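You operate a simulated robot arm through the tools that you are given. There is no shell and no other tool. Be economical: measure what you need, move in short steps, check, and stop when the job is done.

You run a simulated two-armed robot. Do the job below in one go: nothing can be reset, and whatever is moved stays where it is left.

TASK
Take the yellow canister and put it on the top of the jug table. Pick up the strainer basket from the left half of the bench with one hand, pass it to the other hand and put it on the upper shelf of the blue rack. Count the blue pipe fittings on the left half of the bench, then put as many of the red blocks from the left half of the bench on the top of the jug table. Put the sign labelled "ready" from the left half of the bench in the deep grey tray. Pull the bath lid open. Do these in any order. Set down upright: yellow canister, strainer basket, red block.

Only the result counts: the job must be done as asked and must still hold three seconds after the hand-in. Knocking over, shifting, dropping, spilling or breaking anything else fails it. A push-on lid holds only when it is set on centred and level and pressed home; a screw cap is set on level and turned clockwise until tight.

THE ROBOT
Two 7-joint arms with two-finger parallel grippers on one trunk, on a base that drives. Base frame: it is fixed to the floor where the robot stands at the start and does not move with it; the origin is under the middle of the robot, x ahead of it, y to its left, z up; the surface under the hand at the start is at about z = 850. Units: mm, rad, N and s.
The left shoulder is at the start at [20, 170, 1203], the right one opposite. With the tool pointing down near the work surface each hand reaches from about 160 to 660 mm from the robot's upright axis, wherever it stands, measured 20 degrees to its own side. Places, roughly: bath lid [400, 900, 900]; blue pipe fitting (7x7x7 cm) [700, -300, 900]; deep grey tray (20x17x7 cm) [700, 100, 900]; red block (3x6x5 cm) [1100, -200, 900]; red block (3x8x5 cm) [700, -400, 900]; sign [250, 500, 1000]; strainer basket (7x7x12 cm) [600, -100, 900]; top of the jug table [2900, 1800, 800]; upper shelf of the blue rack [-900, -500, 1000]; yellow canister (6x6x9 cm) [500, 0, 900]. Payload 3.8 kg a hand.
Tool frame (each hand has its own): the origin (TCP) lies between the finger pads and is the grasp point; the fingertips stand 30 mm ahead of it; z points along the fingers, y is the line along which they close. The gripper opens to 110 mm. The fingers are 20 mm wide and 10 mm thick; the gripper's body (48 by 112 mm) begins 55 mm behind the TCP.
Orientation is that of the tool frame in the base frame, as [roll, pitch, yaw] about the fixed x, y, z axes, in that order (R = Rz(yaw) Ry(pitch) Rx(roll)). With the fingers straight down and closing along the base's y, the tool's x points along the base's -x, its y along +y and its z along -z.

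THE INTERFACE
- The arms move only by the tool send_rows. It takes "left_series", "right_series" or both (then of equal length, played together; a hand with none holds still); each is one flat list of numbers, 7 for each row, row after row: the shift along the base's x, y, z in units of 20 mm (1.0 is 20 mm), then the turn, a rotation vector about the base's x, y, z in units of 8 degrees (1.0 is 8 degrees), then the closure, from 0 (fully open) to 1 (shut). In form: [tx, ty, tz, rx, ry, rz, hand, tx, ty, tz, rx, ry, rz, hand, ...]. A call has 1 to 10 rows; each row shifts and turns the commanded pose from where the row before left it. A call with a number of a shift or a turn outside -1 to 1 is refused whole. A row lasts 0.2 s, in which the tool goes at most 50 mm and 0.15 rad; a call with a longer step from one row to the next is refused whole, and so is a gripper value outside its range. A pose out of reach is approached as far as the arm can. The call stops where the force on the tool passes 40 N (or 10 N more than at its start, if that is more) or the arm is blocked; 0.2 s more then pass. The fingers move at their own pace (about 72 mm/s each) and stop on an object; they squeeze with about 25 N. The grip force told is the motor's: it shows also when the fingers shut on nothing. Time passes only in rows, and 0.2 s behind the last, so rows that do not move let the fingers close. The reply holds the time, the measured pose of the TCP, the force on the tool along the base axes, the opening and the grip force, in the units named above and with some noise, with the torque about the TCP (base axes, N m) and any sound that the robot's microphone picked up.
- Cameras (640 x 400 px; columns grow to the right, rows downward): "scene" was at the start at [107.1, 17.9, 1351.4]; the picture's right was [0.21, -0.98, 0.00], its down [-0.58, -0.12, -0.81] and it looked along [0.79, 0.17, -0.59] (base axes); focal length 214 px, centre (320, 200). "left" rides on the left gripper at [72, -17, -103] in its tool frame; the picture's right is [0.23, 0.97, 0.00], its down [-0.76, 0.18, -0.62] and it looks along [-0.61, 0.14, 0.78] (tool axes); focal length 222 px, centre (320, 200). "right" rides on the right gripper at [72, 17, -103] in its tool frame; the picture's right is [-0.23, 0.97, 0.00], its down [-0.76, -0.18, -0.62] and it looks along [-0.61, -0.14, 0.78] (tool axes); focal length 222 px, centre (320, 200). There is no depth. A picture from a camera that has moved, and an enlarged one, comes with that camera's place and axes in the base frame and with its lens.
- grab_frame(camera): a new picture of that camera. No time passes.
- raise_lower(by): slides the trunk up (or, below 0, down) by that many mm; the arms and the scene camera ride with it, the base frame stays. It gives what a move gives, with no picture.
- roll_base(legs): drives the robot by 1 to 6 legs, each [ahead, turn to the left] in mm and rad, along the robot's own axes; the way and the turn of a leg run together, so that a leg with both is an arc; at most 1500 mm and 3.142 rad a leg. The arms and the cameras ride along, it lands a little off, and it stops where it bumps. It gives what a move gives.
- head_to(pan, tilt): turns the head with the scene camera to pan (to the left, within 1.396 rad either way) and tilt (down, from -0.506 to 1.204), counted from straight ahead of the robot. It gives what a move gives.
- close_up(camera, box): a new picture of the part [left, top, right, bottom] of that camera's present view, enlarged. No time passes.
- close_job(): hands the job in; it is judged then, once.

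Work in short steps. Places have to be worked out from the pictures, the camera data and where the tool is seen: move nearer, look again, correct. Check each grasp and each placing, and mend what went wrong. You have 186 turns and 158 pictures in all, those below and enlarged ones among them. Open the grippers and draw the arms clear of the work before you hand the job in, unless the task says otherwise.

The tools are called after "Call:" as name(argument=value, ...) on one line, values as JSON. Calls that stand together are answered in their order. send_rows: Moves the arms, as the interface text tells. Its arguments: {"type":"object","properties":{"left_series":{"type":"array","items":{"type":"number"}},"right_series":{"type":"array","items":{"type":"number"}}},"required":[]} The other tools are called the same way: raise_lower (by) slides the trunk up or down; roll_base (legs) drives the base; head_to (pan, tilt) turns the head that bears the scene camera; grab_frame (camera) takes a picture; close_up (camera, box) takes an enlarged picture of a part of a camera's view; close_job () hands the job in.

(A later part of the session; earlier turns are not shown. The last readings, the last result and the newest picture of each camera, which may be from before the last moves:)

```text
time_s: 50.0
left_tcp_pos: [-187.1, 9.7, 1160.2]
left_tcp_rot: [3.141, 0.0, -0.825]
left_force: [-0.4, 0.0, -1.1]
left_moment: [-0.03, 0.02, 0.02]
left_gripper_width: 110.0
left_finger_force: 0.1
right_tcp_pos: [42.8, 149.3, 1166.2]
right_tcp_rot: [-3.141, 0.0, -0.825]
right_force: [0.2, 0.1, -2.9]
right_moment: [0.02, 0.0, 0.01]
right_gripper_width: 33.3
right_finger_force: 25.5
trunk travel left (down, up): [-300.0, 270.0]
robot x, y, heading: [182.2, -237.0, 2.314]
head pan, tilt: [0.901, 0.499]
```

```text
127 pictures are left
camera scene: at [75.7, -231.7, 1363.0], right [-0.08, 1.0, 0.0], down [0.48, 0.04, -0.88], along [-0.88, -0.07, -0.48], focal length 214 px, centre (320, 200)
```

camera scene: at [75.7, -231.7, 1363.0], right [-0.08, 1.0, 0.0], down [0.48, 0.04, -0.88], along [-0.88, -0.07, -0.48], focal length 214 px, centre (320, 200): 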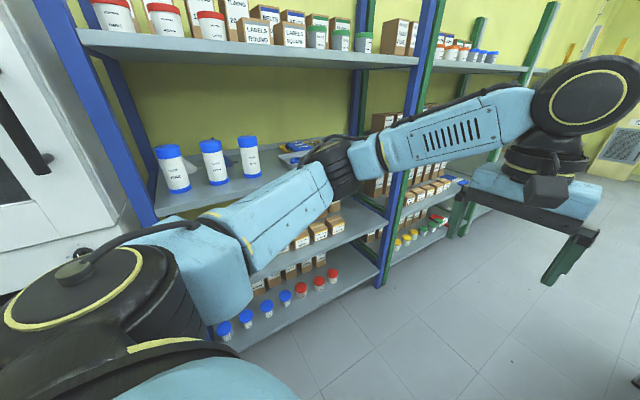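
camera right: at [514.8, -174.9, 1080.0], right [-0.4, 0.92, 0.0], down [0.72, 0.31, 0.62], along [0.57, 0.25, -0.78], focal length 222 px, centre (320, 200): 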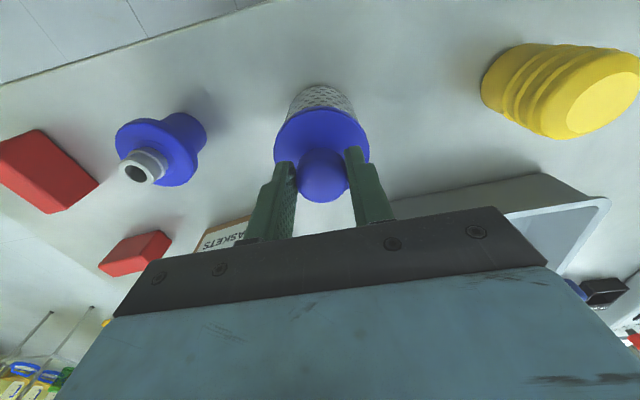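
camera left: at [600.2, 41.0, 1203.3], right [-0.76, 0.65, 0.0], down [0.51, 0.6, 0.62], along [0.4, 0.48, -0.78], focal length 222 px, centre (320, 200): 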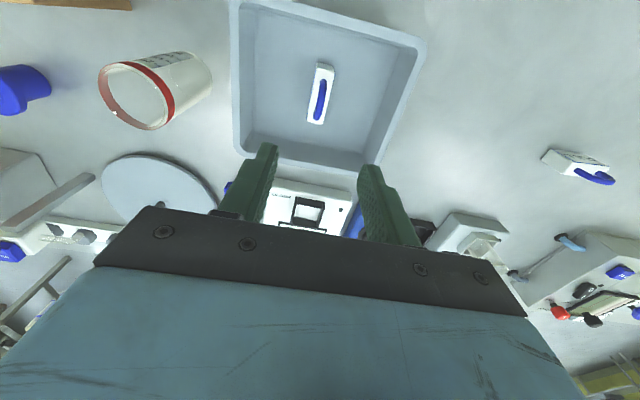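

The shelf with three blue-capped bottles (z≈1000) is the target. I turn further left to face the rack and look without the arm in the way.

Call:
roll_base(legs=[[0, 0.85]])

Call:
head_to(pan=0.0, tilt=0.35)

Call:
grab_frame(camera="scene")

```text
time_s: 52.6
left_tcp_pos: [-251.0, -352.7, 1162.8]
left_tcp_rot: [-3.141, 0.001, 0.028]
left_force: [-0.4, 0.3, 0.9]
left_moment: [0.0, 0.02, 0.0]
left_gripper_width: 110.1
left_finger_force: 0.0
right_tcp_pos: [-203.6, -87.6, 1166.4]
right_tcp_rot: [-3.141, -0.001, 0.028]
right_force: [0.1, -0.3, -1.9]
right_moment: [-0.01, 0.0, 0.01]
right_gripper_width: 33.3
right_finger_force: 25.1
trunk travel left (down, up): [-300.0, 270.0]
robot x, y, heading: [183.0, -238.4, -3.111]
head pan, tilt: [0.901, 0.499]
```

```text
time_s: 53.8
left_tcp_pos: [-249.8, -352.1, 1161.5]
left_tcp_rot: [3.14, 0.0, 0.031]
left_force: [-0.4, -1.0, 0.5]
left_moment: [-0.02, -0.03, 0.03]
left_gripper_width: 109.9
left_finger_force: 0.1
right_tcp_pos: [-204.1, -88.2, 1167.2]
right_tcp_rot: [3.14, -0.001, 0.027]
right_force: [-0.7, -0.6, -2.5]
right_moment: [-0.01, -0.01, 0.01]
right_gripper_width: 33.3
right_finger_force: 25.0
trunk travel left (down, up): [-300.0, 270.0]
robot x, y, heading: [179.0, -243.8, -3.114]
head pan, tilt: [0.0, 0.351]
```

```text
126 pictures are left
camera scene: at [66.5, -243.6, 1376.6], right [-0.03, 1.0, 0.0], down [0.34, 0.01, -0.94], along [-0.94, -0.03, -0.34], focal length 214 px, centre (320, 200)
```

scene: 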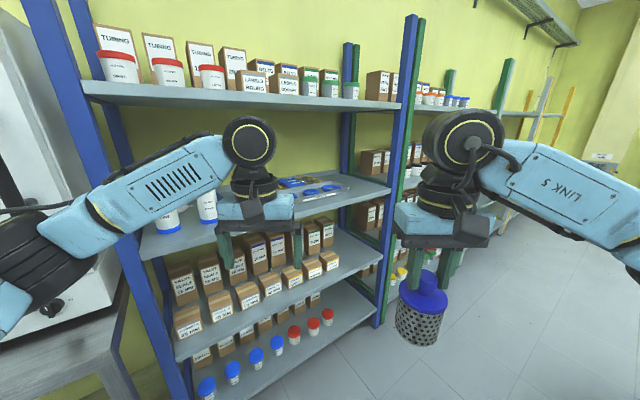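

The rack is angled like the bench; its shelf front runs parallel to the bench edge. I hand over here in the open: first I yaw the left hand +80° (while drawing it back) as preparation for a horizontal grip with its camera up.

Call:
send_rows(left_series=[0.3, -0.2, -0.3, 0, 0, 1, 0, 0.3, -0.2, -0.3, 0, 0, 1, 0, 0.3, -0.2, -0.3, 0, 0, 1, 0, 0.3, -0.2, -0.3, 0, 0, 1, 0, 0.3, -0.2, -0.3, 0, 0, 1, 0, 0.3, -0.2, -0.3, 0, 0, 1, 0, 0.3, -0.2, -0.3, 0, 0, 1, 0, 0.3, -0.2, -0.3, 0, 0, 1, 0, 0.3, -0.2, -0.3, 0, 0, 1, 0, 0.3, -0.2, -0.3, 0, 0, 1, 0])

Call:
send_rows(left_series=[0, 0, 0, 0.5, 0, 0.8, 0, 0, 0, 0, 1, 0, 0.4, 0, 0, 0, 0, 1, 0, 0, 0, 0, 0, 0, 1, 0, 0, 0, 0, 0, 0, 1, 0, 0, 0, 0, 0, 0, 1, 0, 0, 0])

Call:
grab_frame(camera="scene")

```text
time_s: 56.0
left_tcp_pos: [-189.8, -393.7, 1102.0]
left_tcp_rot: [3.14, 0.0, 1.427]
left_force: [-0.1, -0.9, -0.6]
left_moment: [-0.03, 0.0, 0.01]
left_gripper_width: 109.9
left_finger_force: 0.1
right_tcp_pos: [-204.1, -87.3, 1166.5]
right_tcp_rot: [-3.141, 0.0, 0.029]
right_force: [0.7, 0.0, -2.0]
right_moment: [0.0, 0.01, -0.02]
right_gripper_width: 33.3
right_finger_force: 25.1
trunk travel left (down, up): [-300.0, 270.0]
robot x, y, heading: [179.8, -237.3, -3.115]
head pan, tilt: [0.0, 0.351]
```

```text
time_s: 57.4
left_tcp_pos: [-191.2, -393.0, 1101.4]
left_tcp_rot: [3.132, -0.768, 1.602]
left_force: [0.6, 0.0, 1.2]
left_moment: [0.03, 0.02, 0.0]
left_gripper_width: 110.2
left_finger_force: 0.0
right_tcp_pos: [-203.7, -87.6, 1167.3]
right_tcp_rot: [3.141, -0.001, 0.027]
right_force: [-1.3, -0.8, -2.0]
right_moment: [-0.01, -0.03, -0.03]
right_gripper_width: 33.2
right_finger_force: 25.2
trunk travel left (down, up): [-300.0, 270.0]
robot x, y, heading: [181.1, -236.9, -3.113]
head pan, tilt: [0.0, 0.351]
```

```text
125 pictures are left
camera scene: at [66.7, -244.0, 1376.7], right [-0.03, 1.0, 0.0], down [0.34, 0.01, -0.94], along [-0.94, -0.03, -0.34], focal length 214 px, centre (320, 200)
```

scene: 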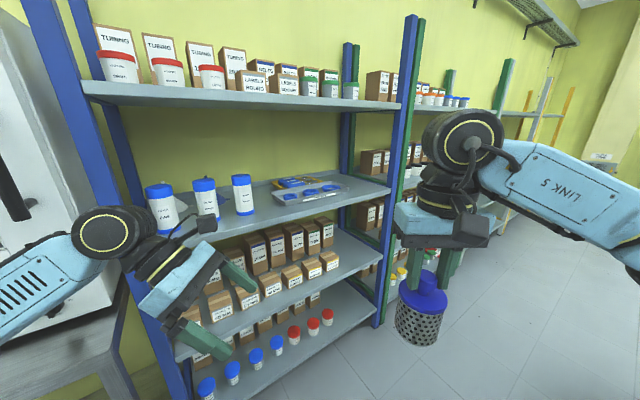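

That works nicely and the shelf view is clear: free spot between the third bottle and the flat tray. I rotate the left hand on to horizontal and swing it forward 45°.

Call:
send_rows(left_series=[0, 0, 0, 1, 0, 0, 0, 0, 0, 0, 1, 0, 0, 0, 0, 0, 0, 1, 0, 0, 0, 0, 0, 0, 1, 0, 0, 0, 0, 0, 0, 1, 0, 0, 0, 0, 0, 0, 0.7, 0, 0.6, 0, 0, 0, 0, 0, 0, 1, 0, 0, 0, 0, 0, 0, 1, 0, 0, 0, 0, 0, 0, 1, 0, 0, 0, 0, 0, 0, 1, 0])

Call:
grab_frame(camera="scene")

```text
time_s: 59.6
left_tcp_pos: [-189.1, -391.2, 1101.8]
left_tcp_rot: [1.802, -1.545, -2.719]
left_force: [0.3, -0.7, 0.3]
left_moment: [-0.02, -0.01, 0.03]
left_gripper_width: 110.1
left_finger_force: 0.0
right_tcp_pos: [-202.7, -88.4, 1167.1]
right_tcp_rot: [3.142, -0.001, 0.027]
right_force: [-1.0, -0.8, -1.7]
right_moment: [-0.02, 0.0, -0.01]
right_gripper_width: 33.4
right_finger_force: 24.5
trunk travel left (down, up): [-300.0, 270.0]
robot x, y, heading: [181.6, -237.1, -3.113]
head pan, tilt: [0.0, 0.351]
```

```text
124 pictures are left
camera scene: at [67.5, -243.2, 1376.7], right [-0.03, 1.0, 0.0], down [0.34, 0.01, -0.94], along [-0.94, -0.03, -0.34], focal length 214 px, centre (320, 200)
```

scene: 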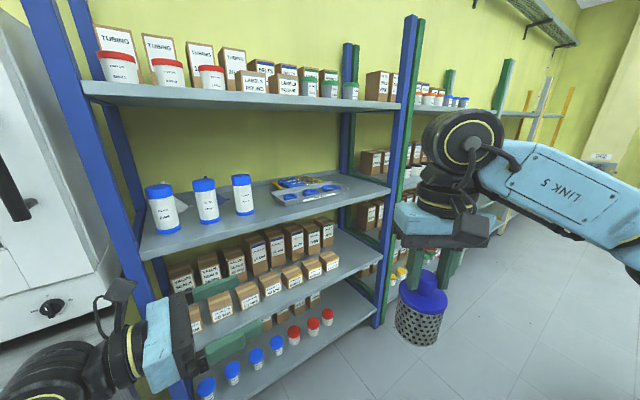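

Left hand is horizontal, pointing along (-0.61, 0.79). I bring it to a standoff 140 mm from the basket axis at body height z≈1085.

Call:
send_rows(left_series=[0.355, 0.96, -0.08, 0, 0, 0, 0, 0.355, 0.96, -0.08, 0, 0, 0, 0, 0.355, 0.96, -0.08, 0, 0, 0, 0, 0.355, 0.96, -0.08, 0, 0, 0, 0, 0.355, 0.96, -0.08, 0, 0, 0, 0, 0.355, 0.96, -0.08, 0, 0, 0, 0, 0.355, 0.96, -0.08, 0, 0, 0, 0, 0.355, 0.96, -0.08, 0, 0, 0, 0, 0.355, 0.96, -0.08, 0, 0, 0, 0, 0.355, 0.96, -0.08, 0, 0, 0, 0])

Call:
grab_frame(camera="scene")

Call:
grab_frame(camera="left")

```text
time_s: 61.8
left_tcp_pos: [-131.8, -199.1, 1078.5]
left_tcp_rot: [1.911, -1.542, -2.826]
left_force: [-0.3, -0.1, 1.1]
left_moment: [0.01, 0.05, -0.03]
left_gripper_width: 110.1
left_finger_force: 0.0
left hand out of reach, approached as far as the arm can: row 3, 4, 5
right_tcp_pos: [-202.7, -86.3, 1166.5]
right_tcp_rot: [-3.14, 0.001, 0.027]
right_force: [0.0, 0.8, -2.4]
right_moment: [0.01, 0.01, 0.04]
right_gripper_width: 33.0
right_finger_force: 25.0
trunk travel left (down, up): [-300.0, 270.0]
robot x, y, heading: [174.5, -241.6, -3.112]
head pan, tilt: [0.0, 0.351]
```

```text
123 pictures are left
camera scene: at [66.7, -243.0, 1376.7], right [-0.03, 1.0, 0.0], down [0.34, 0.01, -0.94], along [-0.94, -0.03, -0.34], focal length 214 px, centre (320, 200)
```

scene: 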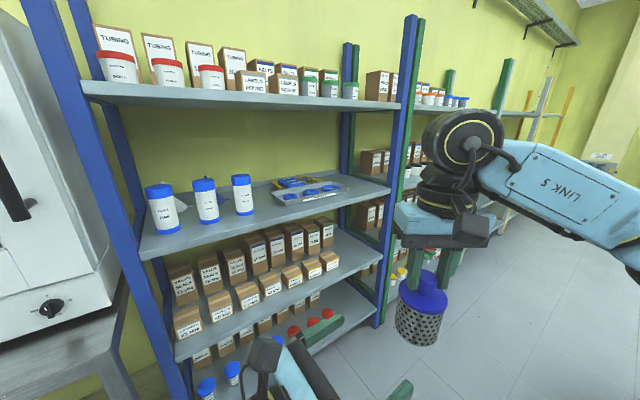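

```text
122 pictures are left
camera left: at [-85.1, -292.9, 1150.6], right [0.77, 0.59, 0.25], down [0.54, -0.38, -0.75], along [-0.35, 0.71, -0.61], focal length 222 px, centre (320, 200)
```

left: 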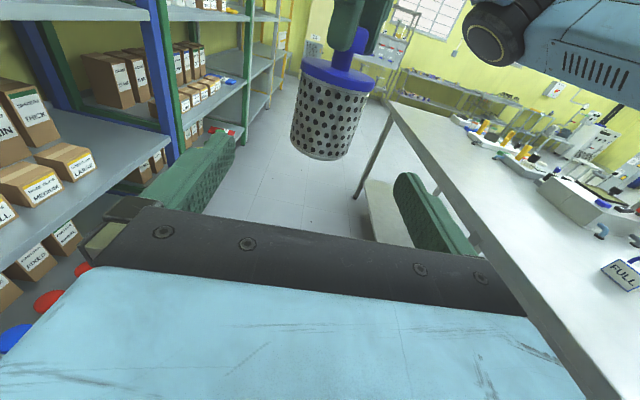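

The left arm was cramped close to the trunk. I move the basket 80 mm away from the robot, and the left hand 65 mm likewise.

Call:
send_rows(left_series=[-0.8, 0, 0.05, 0, 0, 0, 0, -0.8, 0, 0.05, 0, 0, 0, 0, -0.8, 0, 0.05, 0, 0, 0, 0, -0.8, 0, 0.05, 0, 0, 0, 0], right_series=[-1, 0, 0, 0, 0, 0, 1, -1, 0, 0, 0, 0, 0, 1, -1, 0, 0, 0, 0, 0, 1, -1, 0, 0, 0, 0, 0, 1])

Call:
grab_frame(camera="left")

```text
time_s: 62.8
left_tcp_pos: [-197.3, -201.7, 1082.1]
left_tcp_rot: [1.889, -1.543, -2.807]
left_force: [-0.2, 0.4, -0.1]
left_moment: [0.01, 0.02, -0.05]
left_gripper_width: 109.9
left_finger_force: 0.1
right_tcp_pos: [-285.2, -85.8, 1166.2]
right_tcp_rot: [-3.141, 0.0, 0.028]
right_force: [0.1, 0.1, -2.4]
right_moment: [0.02, -0.04, -0.02]
right_gripper_width: 33.3
right_finger_force: 24.9
trunk travel left (down, up): [-300.0, 270.0]
robot x, y, heading: [181.4, -246.2, -3.11]
head pan, tilt: [0.0, 0.351]
```

```text
121 pictures are left
camera left: at [-150.5, -293.7, 1153.9], right [0.77, 0.59, 0.25], down [0.54, -0.38, -0.75], along [-0.35, 0.71, -0.61], focal length 222 px, centre (320, 200)
```

left: 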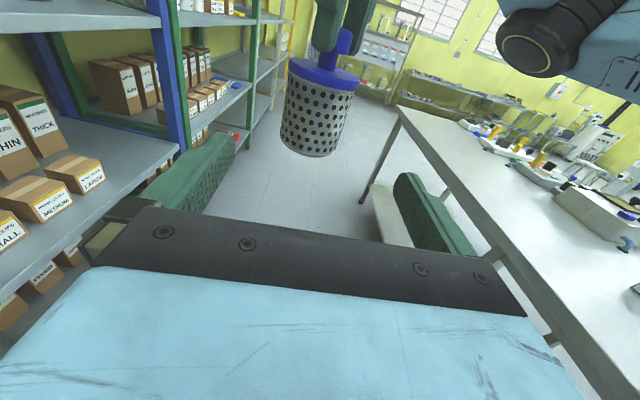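

Aligned within ~1 mm, 146 mm to go. I advance along the tool direction to the basket axis and look before closing.

Call:
send_rows(left_series=[-0.61, 0.793, 0, 0, 0, 0, 0, -0.61, 0.793, 0, 0, 0, 0, 0, -0.61, 0.793, 0, 0, 0, 0, 0, -0.61, 0.793, 0, 0, 0, 0, 0, -0.61, 0.793, 0, 0, 0, 0, 0, -0.61, 0.793, 0, 0, 0, 0, 0, -0.61, 0.793, 0, 0, 0, 0, 0])

Call:
grab_frame(camera="left")

Call:
grab_frame(camera="scene")

```text
time_s: 64.6
left_tcp_pos: [-282.9, -100.0, 1053.7]
left_tcp_rot: [2.951, -1.508, 2.426]
left_force: [0.3, 1.1, 0.0]
left_moment: [0.02, 0.01, 0.02]
left_gripper_width: 110.2
left_finger_force: 0.0
right_tcp_pos: [-284.4, -86.4, 1165.8]
right_tcp_rot: [-3.141, 0.0, 0.027]
right_force: [-0.2, 0.7, -2.7]
right_moment: [-0.03, 0.0, 0.03]
right_gripper_width: 33.3
right_finger_force: 24.9
trunk travel left (down, up): [-300.0, 270.0]
robot x, y, heading: [183.4, -240.7, -3.107]
head pan, tilt: [0.0, 0.351]
stopped in row 7 (left hand): the arm was blocked; the commanded pose is now the measured one
```

```text
120 pictures are left
camera left: at [-236.5, -189.8, 1130.8], right [0.75, 0.61, 0.24], down [0.56, -0.41, -0.72], along [-0.34, 0.68, -0.65], focal length 222 px, centre (320, 200)
```

left: 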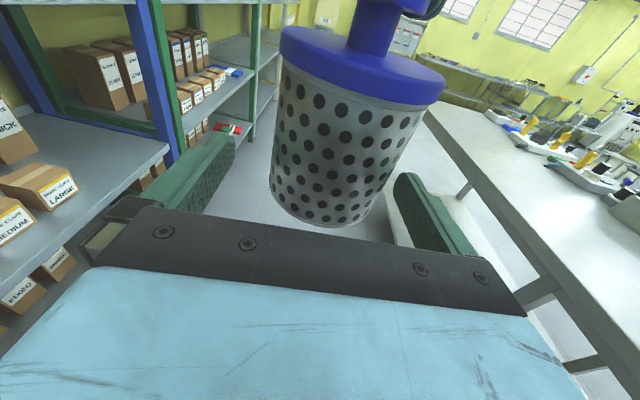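

```text
119 pictures are left
camera scene: at [66.6, -243.7, 1376.7], right [-0.03, 1.0, 0.0], down [0.34, 0.01, -0.94], along [-0.94, -0.03, -0.34], focal length 214 px, centre (320, 200)
```

scene: 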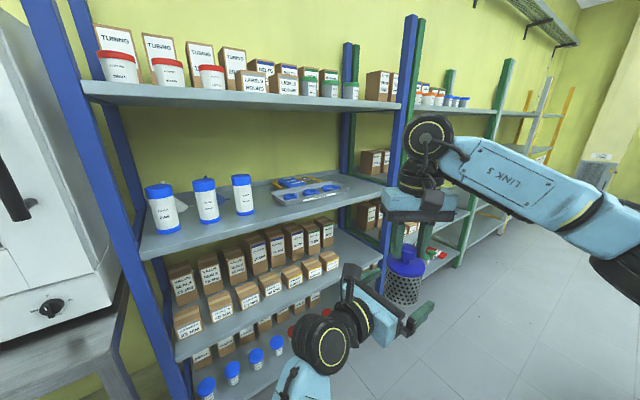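

The left arm hit a limit 14 mm short and sank 28 mm. Instead, I bring the basket to it: right hand 13 mm in y and 28 mm down, then close the left hand.

Call:
send_rows(right_series=[0, -0.35, -0.7, 0, 0, 0, 1, 0.05, -0.3, -0.7, 0, 0, 0, 1])

Call:
grab_frame(camera="left")

```text
time_s: 65.2
left_tcp_pos: [-283.2, -99.7, 1053.3]
left_tcp_rot: [2.941, -1.509, 2.435]
left_force: [0.5, -0.2, 0.4]
left_moment: [0.0, 0.01, -0.01]
left_gripper_width: 109.9
left_finger_force: 0.0
right_tcp_pos: [-284.0, -99.6, 1137.1]
right_tcp_rot: [3.141, 0.0, 0.027]
right_force: [0.9, -0.6, -2.8]
right_moment: [0.0, -0.05, 0.02]
right_gripper_width: 33.5
right_finger_force: 25.4
trunk travel left (down, up): [-300.0, 270.0]
robot x, y, heading: [182.3, -238.5, -3.111]
head pan, tilt: [0.0, 0.351]
```

```text
118 pictures are left
camera left: at [-236.7, -189.7, 1130.8], right [0.75, 0.61, 0.24], down [0.56, -0.41, -0.72], along [-0.34, 0.68, -0.65], focal length 222 px, centre (320, 200)
```

left: 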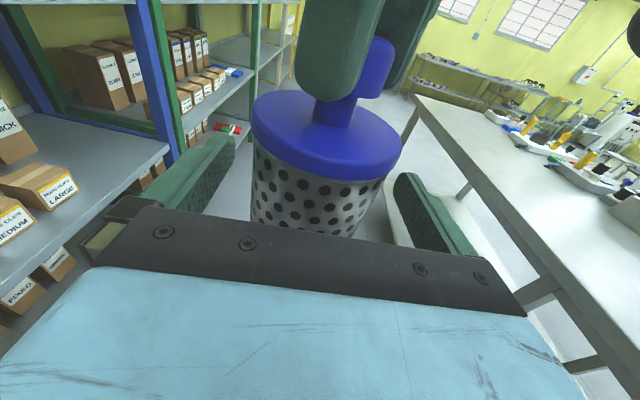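

Basket is centred between the left fingers, body at pad height. Close the left hand.

Call:
send_rows(left_series=[0, 0, 0, 0, 0, 0, 1, 0, 0, 0, 0, 0, 0, 1, 0, 0, 0, 0, 0, 0, 1, 0, 0, 0, 0, 0, 0, 1])

Call:
grab_frame(camera="left")

```text
time_s: 66.2
left_tcp_pos: [-284.0, -102.7, 1052.6]
left_tcp_rot: [2.913, -1.505, 2.472]
left_force: [-21.2, -10.3, -0.5]
left_moment: [0.41, -0.96, 0.23]
left_gripper_width: 67.5
left_finger_force: 25.3
right_tcp_pos: [-283.3, -98.8, 1137.2]
right_tcp_rot: [-3.14, -0.003, 0.029]
right_force: [20.6, 10.1, 1.0]
right_moment: [0.37, -0.79, -0.2]
right_gripper_width: 33.5
right_finger_force: 25.9
trunk travel left (down, up): [-300.0, 270.0]
robot x, y, heading: [182.9, -236.8, -3.113]
head pan, tilt: [0.0, 0.351]
```

```text
117 pictures are left
camera left: at [-237.6, -190.8, 1130.4], right [0.75, 0.61, 0.24], down [0.56, -0.41, -0.72], along [-0.34, 0.68, -0.65], focal length 222 px, centre (320, 200)
```

left: 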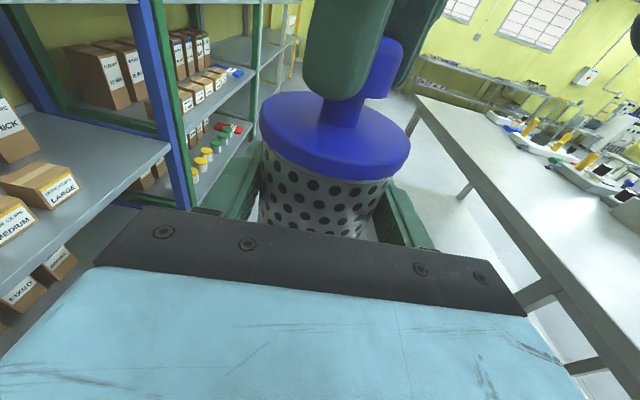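

Left grip is firm (67.5 mm). Release with the right hand and lift it clear.

Call:
send_rows(right_series=[0, 0, 0, 0, 0, 0, 0.4, 0, 0, 0, 0, 0, 0, 0.4, 0, 0, 0, 0, 0, 0, 0.4])

Call:
send_rows(right_series=[0, 0, 1, 0, 0, 0, 0.4, 0, 0, 1, 0, 0, 0, 0.4, 0, 0, 1, 0, 0, 0, 0.4, 0, 0, 1, 0, 0, 0, 0.4, 0.5, 0.5, 0.7, 0, 0, 0, 0.4, 0.5, 1, 0, 0, 0, 0, 0.4, 0.5, 1, 0, 0, 0, 0, 0.4, 0.5, 1, 0, 0, 0, 0, 0.4, 0.5, 1, 0, 0, 0, 0, 0.4, 0.5, 1, 0, 0, 0, 0, 0.4])

Call:
grab_frame(camera="scene")

```text
time_s: 67.0
left_tcp_pos: [-284.3, -99.7, 1053.6]
left_tcp_rot: [2.953, -1.507, 2.428]
left_force: [0.6, 0.5, -0.2]
left_moment: [-0.05, -0.01, 0.0]
left_gripper_width: 67.6
left_finger_force: 24.7
right_tcp_pos: [-283.5, -100.1, 1137.4]
right_tcp_rot: [3.141, 0.001, 0.028]
right_force: [-0.5, -0.6, 0.4]
right_moment: [0.03, -0.02, 0.03]
right_gripper_width: 66.1
right_finger_force: 0.0
trunk travel left (down, up): [-300.0, 270.0]
robot x, y, heading: [180.8, -241.3, -3.109]
head pan, tilt: [0.0, 0.351]
```

```text
time_s: 69.2
left_tcp_pos: [-283.0, -100.5, 1053.5]
left_tcp_rot: [2.952, -1.508, 2.428]
left_force: [-0.2, -0.1, 0.2]
left_moment: [0.0, -0.01, 0.0]
left_gripper_width: 67.2
left_finger_force: 25.3
right_tcp_pos: [-221.5, 11.3, 1232.1]
right_tcp_rot: [-3.142, -0.002, 0.027]
right_force: [0.8, 0.3, -0.2]
right_moment: [-0.01, 0.03, 0.04]
right_gripper_width: 66.1
right_finger_force: 0.1
trunk travel left (down, up): [-300.0, 270.0]
robot x, y, heading: [179.3, -238.1, -3.112]
head pan, tilt: [0.0, 0.351]
```

```text
116 pictures are left
camera scene: at [66.9, -243.0, 1376.7], right [-0.03, 1.0, 0.0], down [0.34, 0.01, -0.94], along [-0.94, -0.03, -0.34], focal length 214 px, centre (320, 200)
```

scene: 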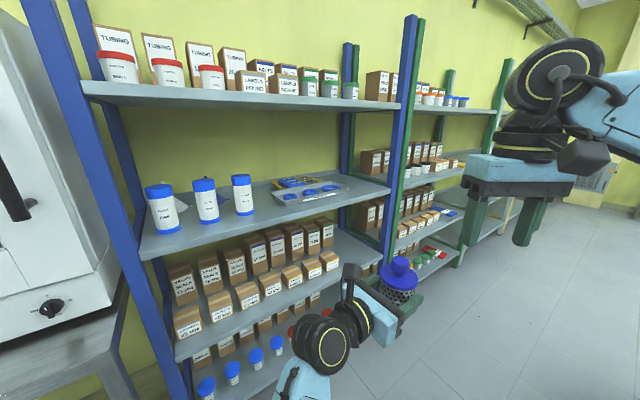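

Handover done. I swing the left hand round to point straight ahead of the robot and move it to the left side.

Call:
send_rows(left_series=[0.1, -1, 0.25, 0, 0, 0.67, 1, 0.1, -1, 0.25, 0, 0, 0.67, 1, 0.1, -1, 0.25, 0, 0, 0.67, 1, 0.1, -1, 0.25, 0, 0, 0.67, 1, 0.1, -1, 0.25, 0, 0, 0.67, 1, 0.1, -1, 0.25, 0, 0, 0.67, 1, 0.1, -1, 0.25, 0, 0, 0.67, 1, 0.1, -1, 0.25, 0, 0, 0.67, 1, 0.1, -1, 0.25, 0, 0, 0.67, 1, 0.1, -1, 0.25, 0, 0, 0.67, 1])

Call:
grab_frame(camera="scene")

```text
time_s: 71.4
left_tcp_pos: [-254.5, -376.3, 1095.5]
left_tcp_rot: [-2.199, -1.513, 2.224]
left_force: [-0.1, -0.3, -2.2]
left_moment: [0.03, -0.02, -0.03]
left_gripper_width: 67.1
left_finger_force: 24.5
left hand out of reach, approached as far as the arm can: row 7, 8, 9, 10
right_tcp_pos: [-221.6, 10.1, 1231.9]
right_tcp_rot: [3.141, -0.002, 0.027]
right_force: [0.3, 0.5, -0.2]
right_moment: [-0.01, -0.01, -0.01]
right_gripper_width: 65.9
right_finger_force: 0.0
trunk travel left (down, up): [-300.0, 270.0]
robot x, y, heading: [179.2, -239.5, -3.11]
head pan, tilt: [0.0, 0.351]
```

```text
115 pictures are left
camera scene: at [67.1, -244.1, 1376.7], right [-0.03, 1.0, 0.0], down [0.34, 0.01, -0.94], along [-0.94, -0.03, -0.34], focal length 214 px, centre (320, 200)
```

scene: 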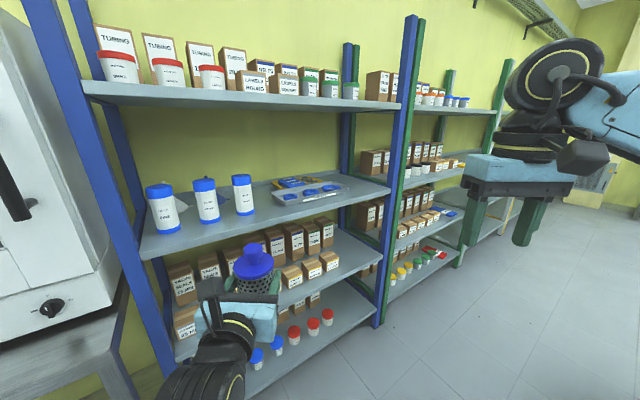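

The arm ran into a reach limit near the trunk, giving ~4° tilt. I send it further forward-left where it should reach the commanded pose exactly.

Call:
send_rows(left_series=[-0.5, -0.8, 0.1, 0, 0, 0, 1, -0.5, -0.8, 0.1, 0, 0, 0, 1, -0.5, -0.8, 0.1, 0, 0, 0, 1, -0.5, -0.8, 0.1, 0, 0, 0, 1])

```text
time_s: 72.4
left_tcp_pos: [-294.3, -432.8, 1095.6]
left_tcp_rot: [-3.065, -1.508, 3.097]
left_force: [-0.9, 0.2, -2.2]
left_moment: [-0.03, -0.02, 0.01]
left_gripper_width: 67.0
left_finger_force: 25.0
right_tcp_pos: [-223.5, 9.4, 1232.7]
right_tcp_rot: [-3.141, 0.0, 0.028]
right_force: [0.1, -1.0, -0.2]
right_moment: [-0.04, 0.01, 0.0]
right_gripper_width: 65.9
right_finger_force: 0.0
trunk travel left (down, up): [-300.0, 270.0]
robot x, y, heading: [180.5, -236.8, -3.113]
head pan, tilt: [0.0, 0.351]
```

Basket is upright again within ~1° and 42 mm of it hangs below the TCP. I drive along the rack, and turn to face it squarely, staying back.

Call:
roll_base(legs=[[0, -0.705], [578, 0], [0, 1.312]])

Call:
grab_frame(camera="scene")

```text
time_s: 80.8
left_tcp_pos: [-546.6, -313.3, 1096.9]
left_tcp_rot: [-3.082, -1.51, -2.548]
left_force: [0.3, 0.0, -2.4]
left_moment: [0.01, -0.01, -0.01]
left_gripper_width: 67.3
left_finger_force: 24.9
right_tcp_pos: [-746.9, 89.0, 1232.0]
right_tcp_rot: [-3.14, 0.0, 0.649]
right_force: [-0.1, 0.1, -0.1]
right_moment: [0.05, -0.01, 0.03]
right_gripper_width: 65.9
right_finger_force: 0.0
trunk travel left (down, up): [-300.0, 270.0]
robot x, y, heading: [-279.0, 115.3, -2.492]
head pan, tilt: [0.0, 0.351]
```

```text
114 pictures are left
camera scene: at [-362.8, 49.8, 1376.6], right [-0.6, 0.8, 0.0], down [0.27, 0.21, -0.94], along [-0.75, -0.57, -0.34], focal length 214 px, centre (320, 200)
```

scene: 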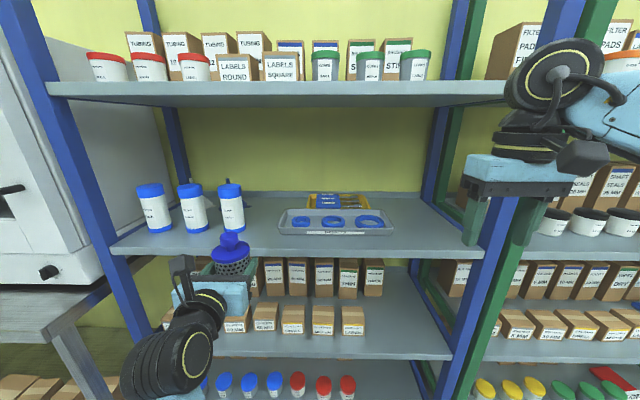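

Square to the rack now. The gap beside the third bottle is only ~130 mm wide, but to the right of the flat tray there are over 200 mm free, so I move the robot 550 mm to the right along the rack.

Call:
roll_base(legs=[[0, -1.585], [550, 0], [0, 1.572]])

Call:
grab_frame(camera="scene")

```text
time_s: 91.7
left_tcp_pos: [-874.3, 131.5, 1096.9]
left_tcp_rot: [-3.07, -1.508, -2.578]
left_force: [-0.2, -0.4, -2.4]
left_moment: [0.0, 0.0, -0.02]
left_gripper_width: 67.0
left_finger_force: 24.7
right_tcp_pos: [-1067.4, 536.9, 1232.3]
right_tcp_rot: [-3.141, 0.001, 0.635]
right_force: [0.1, 0.4, 0.1]
right_moment: [0.02, -0.01, 0.02]
right_gripper_width: 65.8
right_finger_force: 0.2
trunk travel left (down, up): [-300.0, 270.0]
robot x, y, heading: [-592.0, 562.3, -2.508]
head pan, tilt: [0.0, 0.351]
```

```text
113 pictures are left
camera scene: at [-684.2, 492.3, 1376.6], right [-0.59, 0.81, 0.0], down [0.28, 0.2, -0.94], along [-0.76, -0.56, -0.34], focal length 214 px, centre (320, 200)
```

scene: 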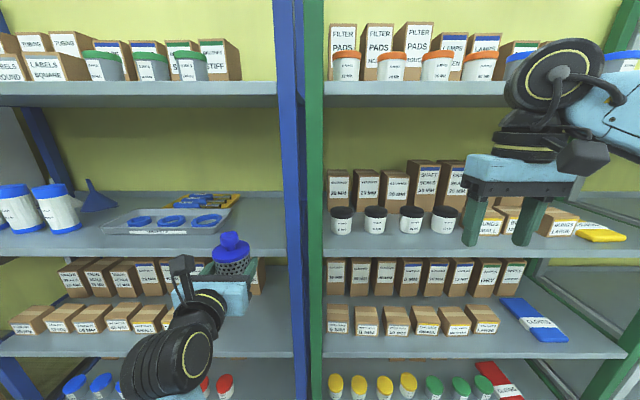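

Two-view triangulation gives shelf top z≈1013 and front edge ≈670 mm ahead of the robot; free gap from 320 to 120 mm left... centre 220 mm to my left. I shift the basket 40 mm left and 20 mm up, pull the right hand back, and drive 150 mm ahead.

Call:
send_rows(left_series=[0.59, -0.8, 0.5, 0.05, 0, 0, 1, 0.59, -0.8, 0.5, 0.05, 0, 0, 1, 0, 0, 0, 0, 0, 0, 1, 0, 0, 0, 0, 0, 0, 1], right_series=[0.8, 0.59, 0, 0, 0, 0, 0.4, 0.8, 0.59, 0, 0, 0, 0, 0.4, 0.8, 0.59, 0, 0, 0, 0, 0.4, 0.8, 0.59, 0, 0, 0, 0, 0.4])

Call:
roll_base(legs=[[150, 0]])

Call:
grab_frame(camera="scene")

Call:
grab_frame(camera="left")

```text
time_s: 92.7
left_tcp_pos: [-846.8, 96.6, 1114.2]
left_tcp_rot: [-3.039, -1.498, -2.603]
left_force: [-0.2, -0.3, -2.1]
left_moment: [0.02, -0.03, 0.04]
left_gripper_width: 66.9
left_finger_force: 25.3
right_tcp_pos: [-1002.0, 584.2, 1232.0]
right_tcp_rot: [3.141, -0.001, 0.634]
right_force: [0.9, -0.4, 0.6]
right_moment: [0.02, -0.03, -0.01]
right_gripper_width: 65.9
right_finger_force: 0.1
trunk travel left (down, up): [-300.0, 270.0]
robot x, y, heading: [-590.4, 560.8, -2.51]
head pan, tilt: [0.0, 0.351]
```

```text
time_s: 94.1
left_tcp_pos: [-968.8, 9.1, 1116.2]
left_tcp_rot: [-3.027, -1.499, -2.614]
left_force: [-0.2, -0.6, -2.4]
left_moment: [0.01, -0.01, 0.01]
left_gripper_width: 67.3
left_finger_force: 25.0
right_tcp_pos: [-1123.0, 496.1, 1231.8]
right_tcp_rot: [-3.139, -0.002, 0.634]
right_force: [-0.2, 0.0, 0.7]
right_moment: [0.06, -0.02, 0.0]
right_gripper_width: 65.9
right_finger_force: 0.0
trunk travel left (down, up): [-300.0, 270.0]
robot x, y, heading: [-712.3, 475.6, -2.511]
head pan, tilt: [0.0, 0.351]
```

```text
112 pictures are left
camera scene: at [-804.9, 403.7, 1376.5], right [-0.59, 0.81, 0.0], down [0.28, 0.2, -0.94], along [-0.76, -0.56, -0.34], focal length 214 px, centre (320, 200)
```

scene: 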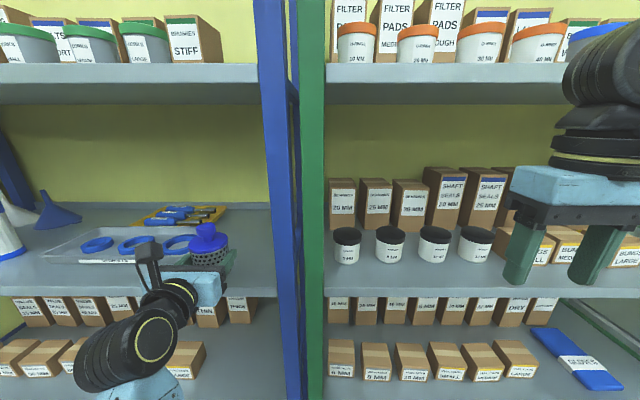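

```text
111 pictures are left
camera left: at [-879.8, 54.1, 1194.1], right [-0.6, 0.77, 0.22], down [0.44, 0.54, -0.72], along [-0.67, -0.33, -0.66], focal length 222 px, centre (320, 200)
```

left: 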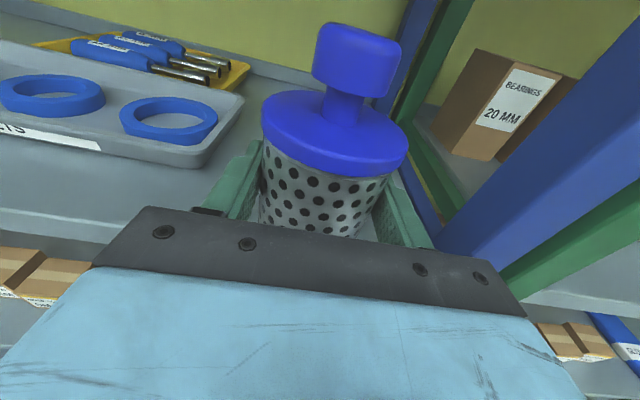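

The gap centre matches the hand's line (TCP 224 mm left; gap 95–334). I advance 104 mm over the shelf and then lower.

Call:
send_rows(left_series=[-0.806, -0.592, 0, 0, 0, 0, 1, -0.806, -0.592, 0, 0, 0, 0, 1, -0.806, -0.592, 0, 0, 0, 0, 1, -0.806, -0.592, 0, 0, 0, 0, 1, -0.806, -0.592, 0, 0, 0, 0, 1, -0.16, -0.12, 0, 0, 0, 0, 1, 0, 0, -1, 0, 0, 0, 1])

Call:
grab_frame(camera="left")

Call:
grab_frame(camera="scene")

```text
time_s: 95.7
left_tcp_pos: [-1042.1, -65.7, 1097.8]
left_tcp_rot: [-2.61, -1.496, -3.009]
left_force: [-0.3, -0.2, -1.2]
left_moment: [0.01, -0.01, -0.03]
left_gripper_width: 66.8
left_finger_force: 24.5
right_tcp_pos: [-1121.4, 495.6, 1232.9]
right_tcp_rot: [3.141, 0.0, 0.634]
right_force: [0.6, -0.5, 0.1]
right_moment: [0.02, 0.04, -0.01]
right_gripper_width: 65.9
right_finger_force: 0.1
trunk travel left (down, up): [-300.0, 270.0]
robot x, y, heading: [-715.5, 475.9, -2.512]
head pan, tilt: [0.0, 0.351]
```

```text
110 pictures are left
camera left: at [-956.4, -15.9, 1176.0], right [-0.62, 0.77, 0.19], down [0.44, 0.53, -0.73], along [-0.66, -0.36, -0.66], focal length 222 px, centre (320, 200)
```

left: 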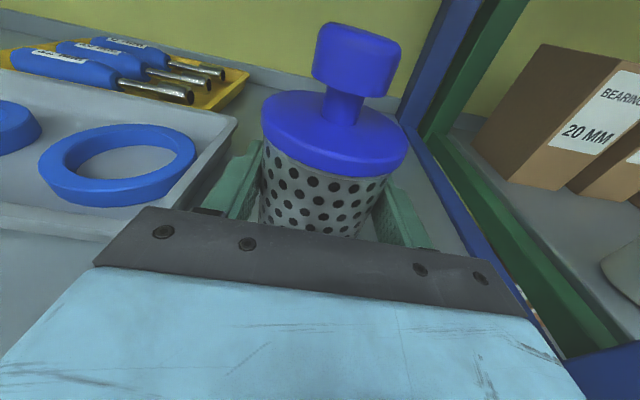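

```text
109 pictures are left
camera scene: at [-804.0, 404.2, 1376.6], right [-0.59, 0.81, 0.0], down [0.28, 0.2, -0.94], along [-0.76, -0.56, -0.34], focal length 214 px, centre (320, 200)
```

scene: 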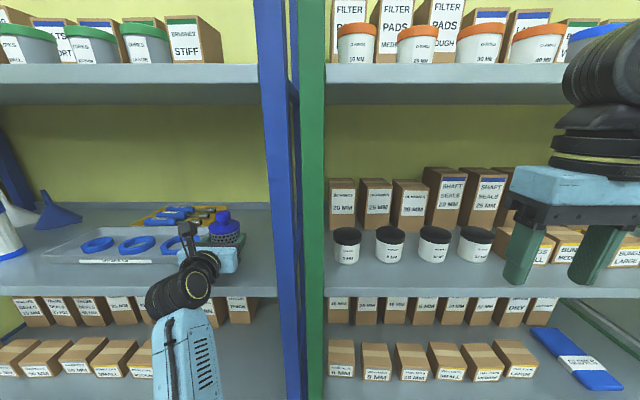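

Over the free spot; computed basket tilt is ~3°, so I add a small correcting turn while lowering 20 mm.

Call:
send_rows(left_series=[0, 0, -0.5, 0.26, 0.24, 0, 1, 0, 0, -0.5, 0, 0, 0, 1, 0, 0, 0, 0, 0, 0, 1])

Call:
close_up(camera="scene", box=[140, 180, 300, 320])

```text
time_s: 96.5
left_tcp_pos: [-1043.1, -61.9, 1082.8]
left_tcp_rot: [2.903, -1.522, -2.246]
left_force: [1.5, -7.6, 17.5]
left_moment: [-0.49, -0.62, -0.19]
left_gripper_width: 67.1
left_finger_force: 24.7
right_tcp_pos: [-1121.3, 496.6, 1231.8]
right_tcp_rot: [3.141, 0.001, 0.633]
right_force: [0.2, -0.1, 0.1]
right_moment: [-0.01, 0.04, -0.02]
right_gripper_width: 66.2
right_finger_force: 0.1
trunk travel left (down, up): [-300.0, 270.0]
robot x, y, heading: [-714.1, 474.6, -2.508]
head pan, tilt: [0.0, 0.351]
```

```text
2.86 times, centred on (220, 250) of scene
camera zoom: at [-802.8, 404.8, 1377.0], right [-0.59, 0.81, 0.0], down [0.28, 0.2, -0.94], along [-0.76, -0.56, -0.34], focal length 613 px, centre (606, 57)
```

zoom: 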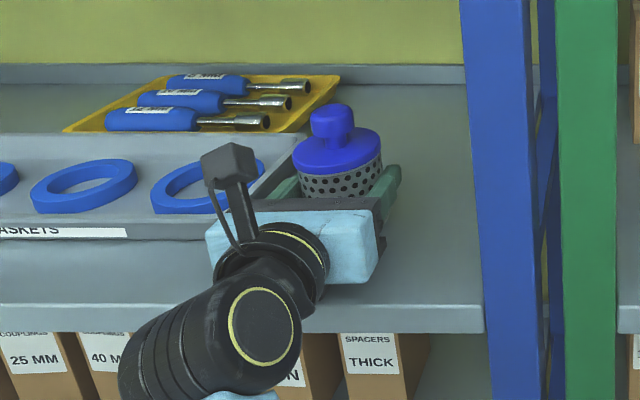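

Upward force of 17 N: the basket base has met the shelf (so shelf top is z≈1040). Check with the left camera.

Call:
grab_frame(camera="left")

Call:
close_up(camera="right", box=[320, 0, 640, 200])

```text
107 pictures are left
camera left: at [-953.5, -15.2, 1158.5], right [-0.6, 0.76, 0.24], down [0.41, 0.55, -0.73], along [-0.69, -0.34, -0.64], focal length 222 px, centre (320, 200)
```

left: 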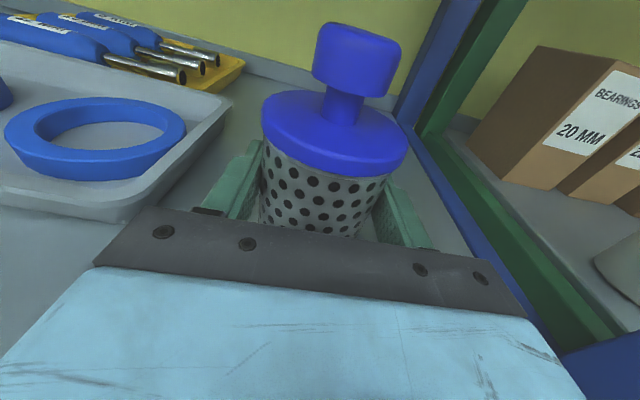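

```text
2.00 times, centred on (480, 100) of right
camera zoom: at [-1051.6, 526.3, 1336.1], right [0.39, -0.92, 0.0], down [-0.72, -0.31, 0.62], along [-0.57, -0.25, -0.78], focal length 444 px, centre (0, 400)
```

zoom: 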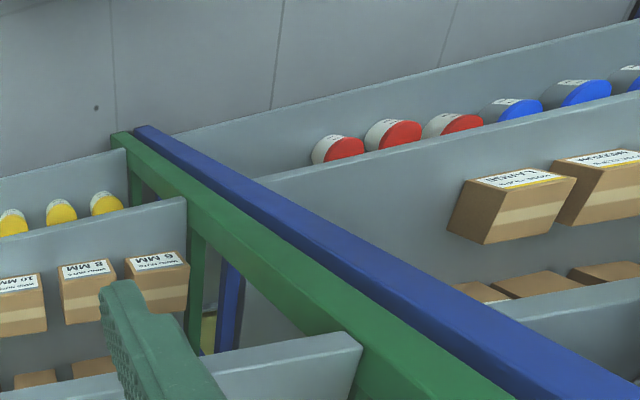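

Force and torque match contact at the basket's base rim, and it's level within 1°. I open gently to ~90 mm and check.

Call:
send_rows(left_series=[0, 0, 0, 0, 0, 0, 0.3, 0, 0, 0, 0, 0, 0, 0.2, 0, 0, 0, 0, 0, 0, 0.2])

Call:
grab_frame(camera="left")

```text
time_s: 97.3
left_tcp_pos: [-1043.5, -60.2, 1082.7]
left_tcp_rot: [2.9, -1.523, -2.248]
left_force: [-0.9, -19.1, 33.9]
left_moment: [-0.01, -1.89, -1.17]
left_gripper_width: 88.0
left_finger_force: 0.1
right_tcp_pos: [-1120.8, 496.7, 1233.2]
right_tcp_rot: [-3.14, 0.002, 0.633]
right_force: [0.3, -0.5, -0.6]
right_moment: [-0.06, -0.04, 0.02]
right_gripper_width: 66.0
right_finger_force: 0.0
trunk travel left (down, up): [-300.0, 270.0]
robot x, y, heading: [-715.1, 469.8, -2.504]
head pan, tilt: [0.0, 0.351]
```

```text
105 pictures are left
camera left: at [-953.7, -14.7, 1157.8], right [-0.6, 0.76, 0.24], down [0.41, 0.55, -0.73], along [-0.69, -0.34, -0.64], focal length 222 px, centre (320, 200)
```

left: 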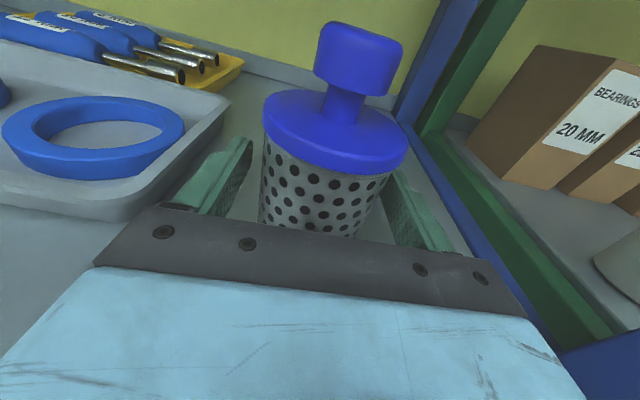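

The basket stands free, but the palm now rests on the shelf front. I raise the hand 8 mm and check forces before backing out.

Call:
send_rows(left_series=[0, 0, 0.2, 0, 0, 0, 0.2, 0, 0, 0.2, 0, 0, 0, 0.2])

Call:
close_up(camera="scene", box=[140, 180, 300, 320])

```text
time_s: 97.9
left_tcp_pos: [-1044.2, -58.8, 1081.6]
left_tcp_rot: [2.953, -1.502, -2.304]
left_force: [1.6, -10.9, 19.0]
left_moment: [0.04, -1.17, -0.66]
left_gripper_width: 88.1
left_finger_force: 0.0
right_tcp_pos: [-1120.4, 495.7, 1231.3]
right_tcp_rot: [-3.141, 0.002, 0.635]
right_force: [0.4, 0.0, -0.7]
right_moment: [0.02, 0.03, 0.0]
right_gripper_width: 66.1
right_finger_force: 0.1
trunk travel left (down, up): [-300.0, 270.0]
robot x, y, heading: [-715.5, 475.2, -2.512]
head pan, tilt: [0.0, 0.351]
```

```text
2.86 times, centred on (220, 250) of scene
camera zoom: at [-802.7, 404.6, 1376.6], right [-0.59, 0.81, 0.0], down [0.28, 0.2, -0.94], along [-0.76, -0.56, -0.34], focal length 613 px, centre (606, 57)
```

zoom: 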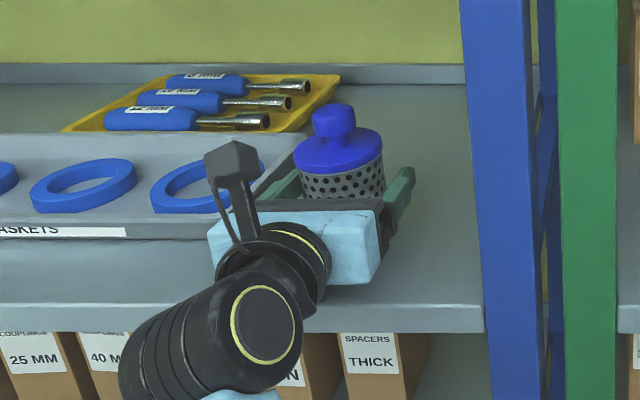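

Contact is easing. Raise a further 16 mm (flange is ~30 mm above the fingers).

Call:
send_rows(left_series=[0, 0, 0.3, 0, 0, 0, 0.2, 0, 0, 0.3, 0, 0, 0, 0.2, 0, 0, 0.2, 0, 0, 0, 0.2])

Call:
grab_frame(camera="left")

```text
time_s: 98.7
left_tcp_pos: [-1042.8, -59.5, 1089.3]
left_tcp_rot: [3.009, -1.487, -2.357]
left_force: [-0.6, 0.5, -0.2]
left_moment: [-0.01, 0.02, 0.0]
left_gripper_width: 88.0
left_finger_force: 0.1
right_tcp_pos: [-1121.9, 496.2, 1232.8]
right_tcp_rot: [3.141, 0.0, 0.634]
right_force: [0.5, 0.0, 0.1]
right_moment: [-0.03, 0.01, -0.01]
right_gripper_width: 65.9
right_finger_force: 0.0
trunk travel left (down, up): [-300.0, 270.0]
robot x, y, heading: [-711.9, 471.7, -2.509]
head pan, tilt: [0.0, 0.351]
```

```text
103 pictures are left
camera left: at [-955.9, -14.7, 1168.2], right [-0.6, 0.76, 0.24], down [0.43, 0.56, -0.7], along [-0.67, -0.32, -0.67], focal length 222 px, centre (320, 200)
```

left: 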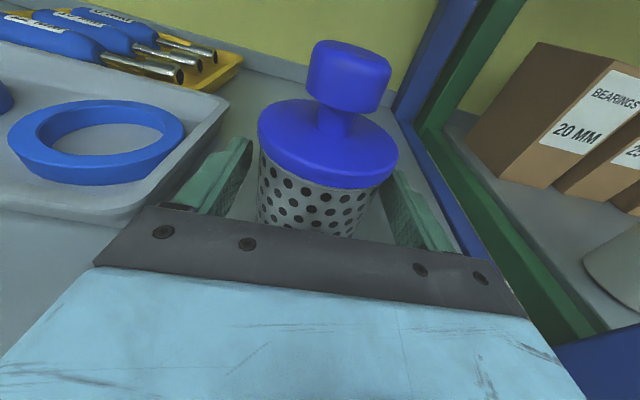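

Free of contact and the basket stands upright on the shelf. I back straight out 140 mm.

Call:
send_rows(left_series=[0.79, 0.6, 0, 0, 0, 0, 0.2, 0.79, 0.6, 0, 0, 0, 0, 0.2, 0.79, 0.6, 0, 0, 0, 0, 0.2, 0.79, 0.6, 0, 0, 0, 0, 0.2, 0.79, 0.6, 0, 0, 0, 0, 0.2, 0.79, 0.6, 0, 0, 0, 0, 0.2, 0.79, 0.6, 0, 0, 0, 0, 0.2])

Call:
grab_frame(camera="scene")

```text
time_s: 100.3
left_tcp_pos: [-939.6, 30.2, 1108.7]
left_tcp_rot: [2.711, -1.526, -2.067]
left_force: [0.4, 0.3, -0.4]
left_moment: [-0.01, 0.0, -0.03]
left_gripper_width: 88.2
left_finger_force: 0.1
right_tcp_pos: [-1120.6, 496.2, 1232.7]
right_tcp_rot: [-3.14, -0.001, 0.635]
right_force: [-0.4, -0.1, -0.6]
right_moment: [0.01, 0.02, -0.01]
right_gripper_width: 66.1
right_finger_force: 0.2
trunk travel left (down, up): [-300.0, 270.0]
robot x, y, heading: [-715.1, 473.9, -2.511]
head pan, tilt: [0.0, 0.351]
```

```text
102 pictures are left
camera scene: at [-803.4, 404.7, 1376.7], right [-0.59, 0.81, 0.0], down [0.28, 0.2, -0.94], along [-0.76, -0.56, -0.34], focal length 214 px, centre (320, 200)
```

scene: 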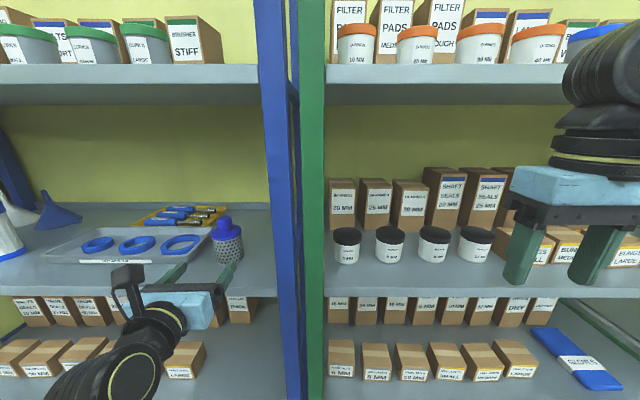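

Basket stands upright on the shelf. I raise the left hand, back away, and drive to the bench in front of the bath.

Call:
send_rows(left_series=[0.5, 0.4, 1, 0, 0, 0, 0.2, 0, 0, 1, 0, 0, 0, 0.2, 0, 0, 1, 0, 0, 0, 0.2, 0, 0, 1, 0, 0, 0, 0.2, 0, 0, 1, 0, 0, 0, 0.2])

Call:
roll_base(legs=[[-150, 0], [0, 1.574], [330, 0], [0, 1.571]])

Call:
head_to(pan=0.0, tilt=0.6)

Call:
grab_frame(camera="scene")

```text
time_s: 101.5
left_tcp_pos: [-948.7, 21.1, 1183.7]
left_tcp_rot: [3.081, -1.486, -2.426]
left_force: [-0.7, -0.3, -0.9]
left_moment: [0.0, -0.01, -0.01]
left_gripper_width: 87.9
left_finger_force: 0.0
left hand out of reach, approached as far as the arm can: row 1, 2, 3
right_tcp_pos: [-1122.2, 496.5, 1232.5]
right_tcp_rot: [3.141, 0.001, 0.634]
right_force: [0.0, -0.8, -0.4]
right_moment: [-0.02, -0.01, 0.01]
right_gripper_width: 66.0
right_finger_force: 0.0
trunk travel left (down, up): [-300.0, 270.0]
robot x, y, heading: [-711.4, 474.3, -2.509]
head pan, tilt: [0.0, 0.351]
```

```text
time_s: 112.2
left_tcp_pos: [-161.9, 745.5, 1192.1]
left_tcp_rot: [3.092, -1.508, 0.695]
left_force: [0.0, -0.6, -0.7]
left_moment: [0.0, -0.03, 0.01]
left_gripper_width: 87.7
left_finger_force: 0.0
right_tcp_pos: [5.7, 267.2, 1231.5]
right_tcp_rot: [3.141, -0.001, -2.519]
right_force: [0.1, -0.5, -0.8]
right_moment: [0.01, 0.01, 0.03]
right_gripper_width: 66.1
right_finger_force: 0.1
trunk travel left (down, up): [-300.0, 270.0]
robot x, y, heading: [-403.3, 290.9, 0.627]
head pan, tilt: [0.0, 0.351]
```

```text
time_s: 113.0
left_tcp_pos: [-163.6, 746.5, 1192.0]
left_tcp_rot: [-3.124, -1.509, 0.631]
left_force: [0.0, -0.1, 0.7]
left_moment: [0.0, -0.03, -0.02]
left_gripper_width: 87.9
left_finger_force: 0.2
right_tcp_pos: [6.6, 267.0, 1231.6]
right_tcp_rot: [-3.141, 0.0, -2.518]
right_force: [-1.0, 0.4, 0.3]
right_moment: [0.07, 0.0, 0.02]
right_gripper_width: 66.0
right_finger_force: 0.1
trunk travel left (down, up): [-300.0, 270.0]
robot x, y, heading: [-403.1, 294.5, 0.626]
head pan, tilt: [0.0, 0.6]
```

```text
101 pictures are left
camera scene: at [-313.4, 358.6, 1354.0], right [0.58, -0.81, 0.0], down [-0.46, -0.33, -0.83], along [0.67, 0.48, -0.56], focal length 214 px, centre (320, 200)
```

scene: 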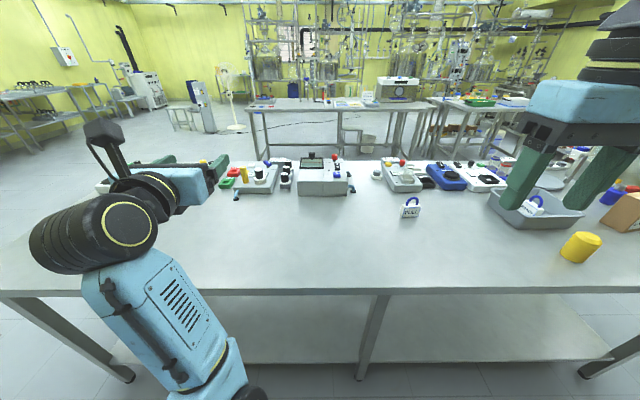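

Zoom on the bath unit.

Call:
close_up(camera="scene", box=[200, 130, 440, 230])

```text
2.67 times, centred on (320, 180) of scene
camera zoom: at [-313.4, 358.6, 1354.0], right [0.58, -0.81, 0.0], down [-0.46, -0.33, -0.83], along [0.67, 0.48, -0.56], focal length 572 px, centre (320, 253)
```

zoom: 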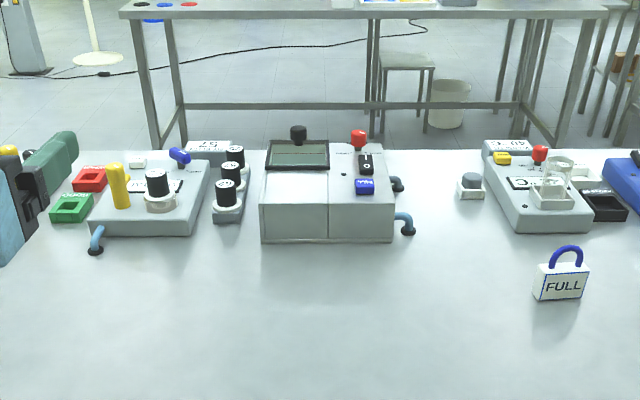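

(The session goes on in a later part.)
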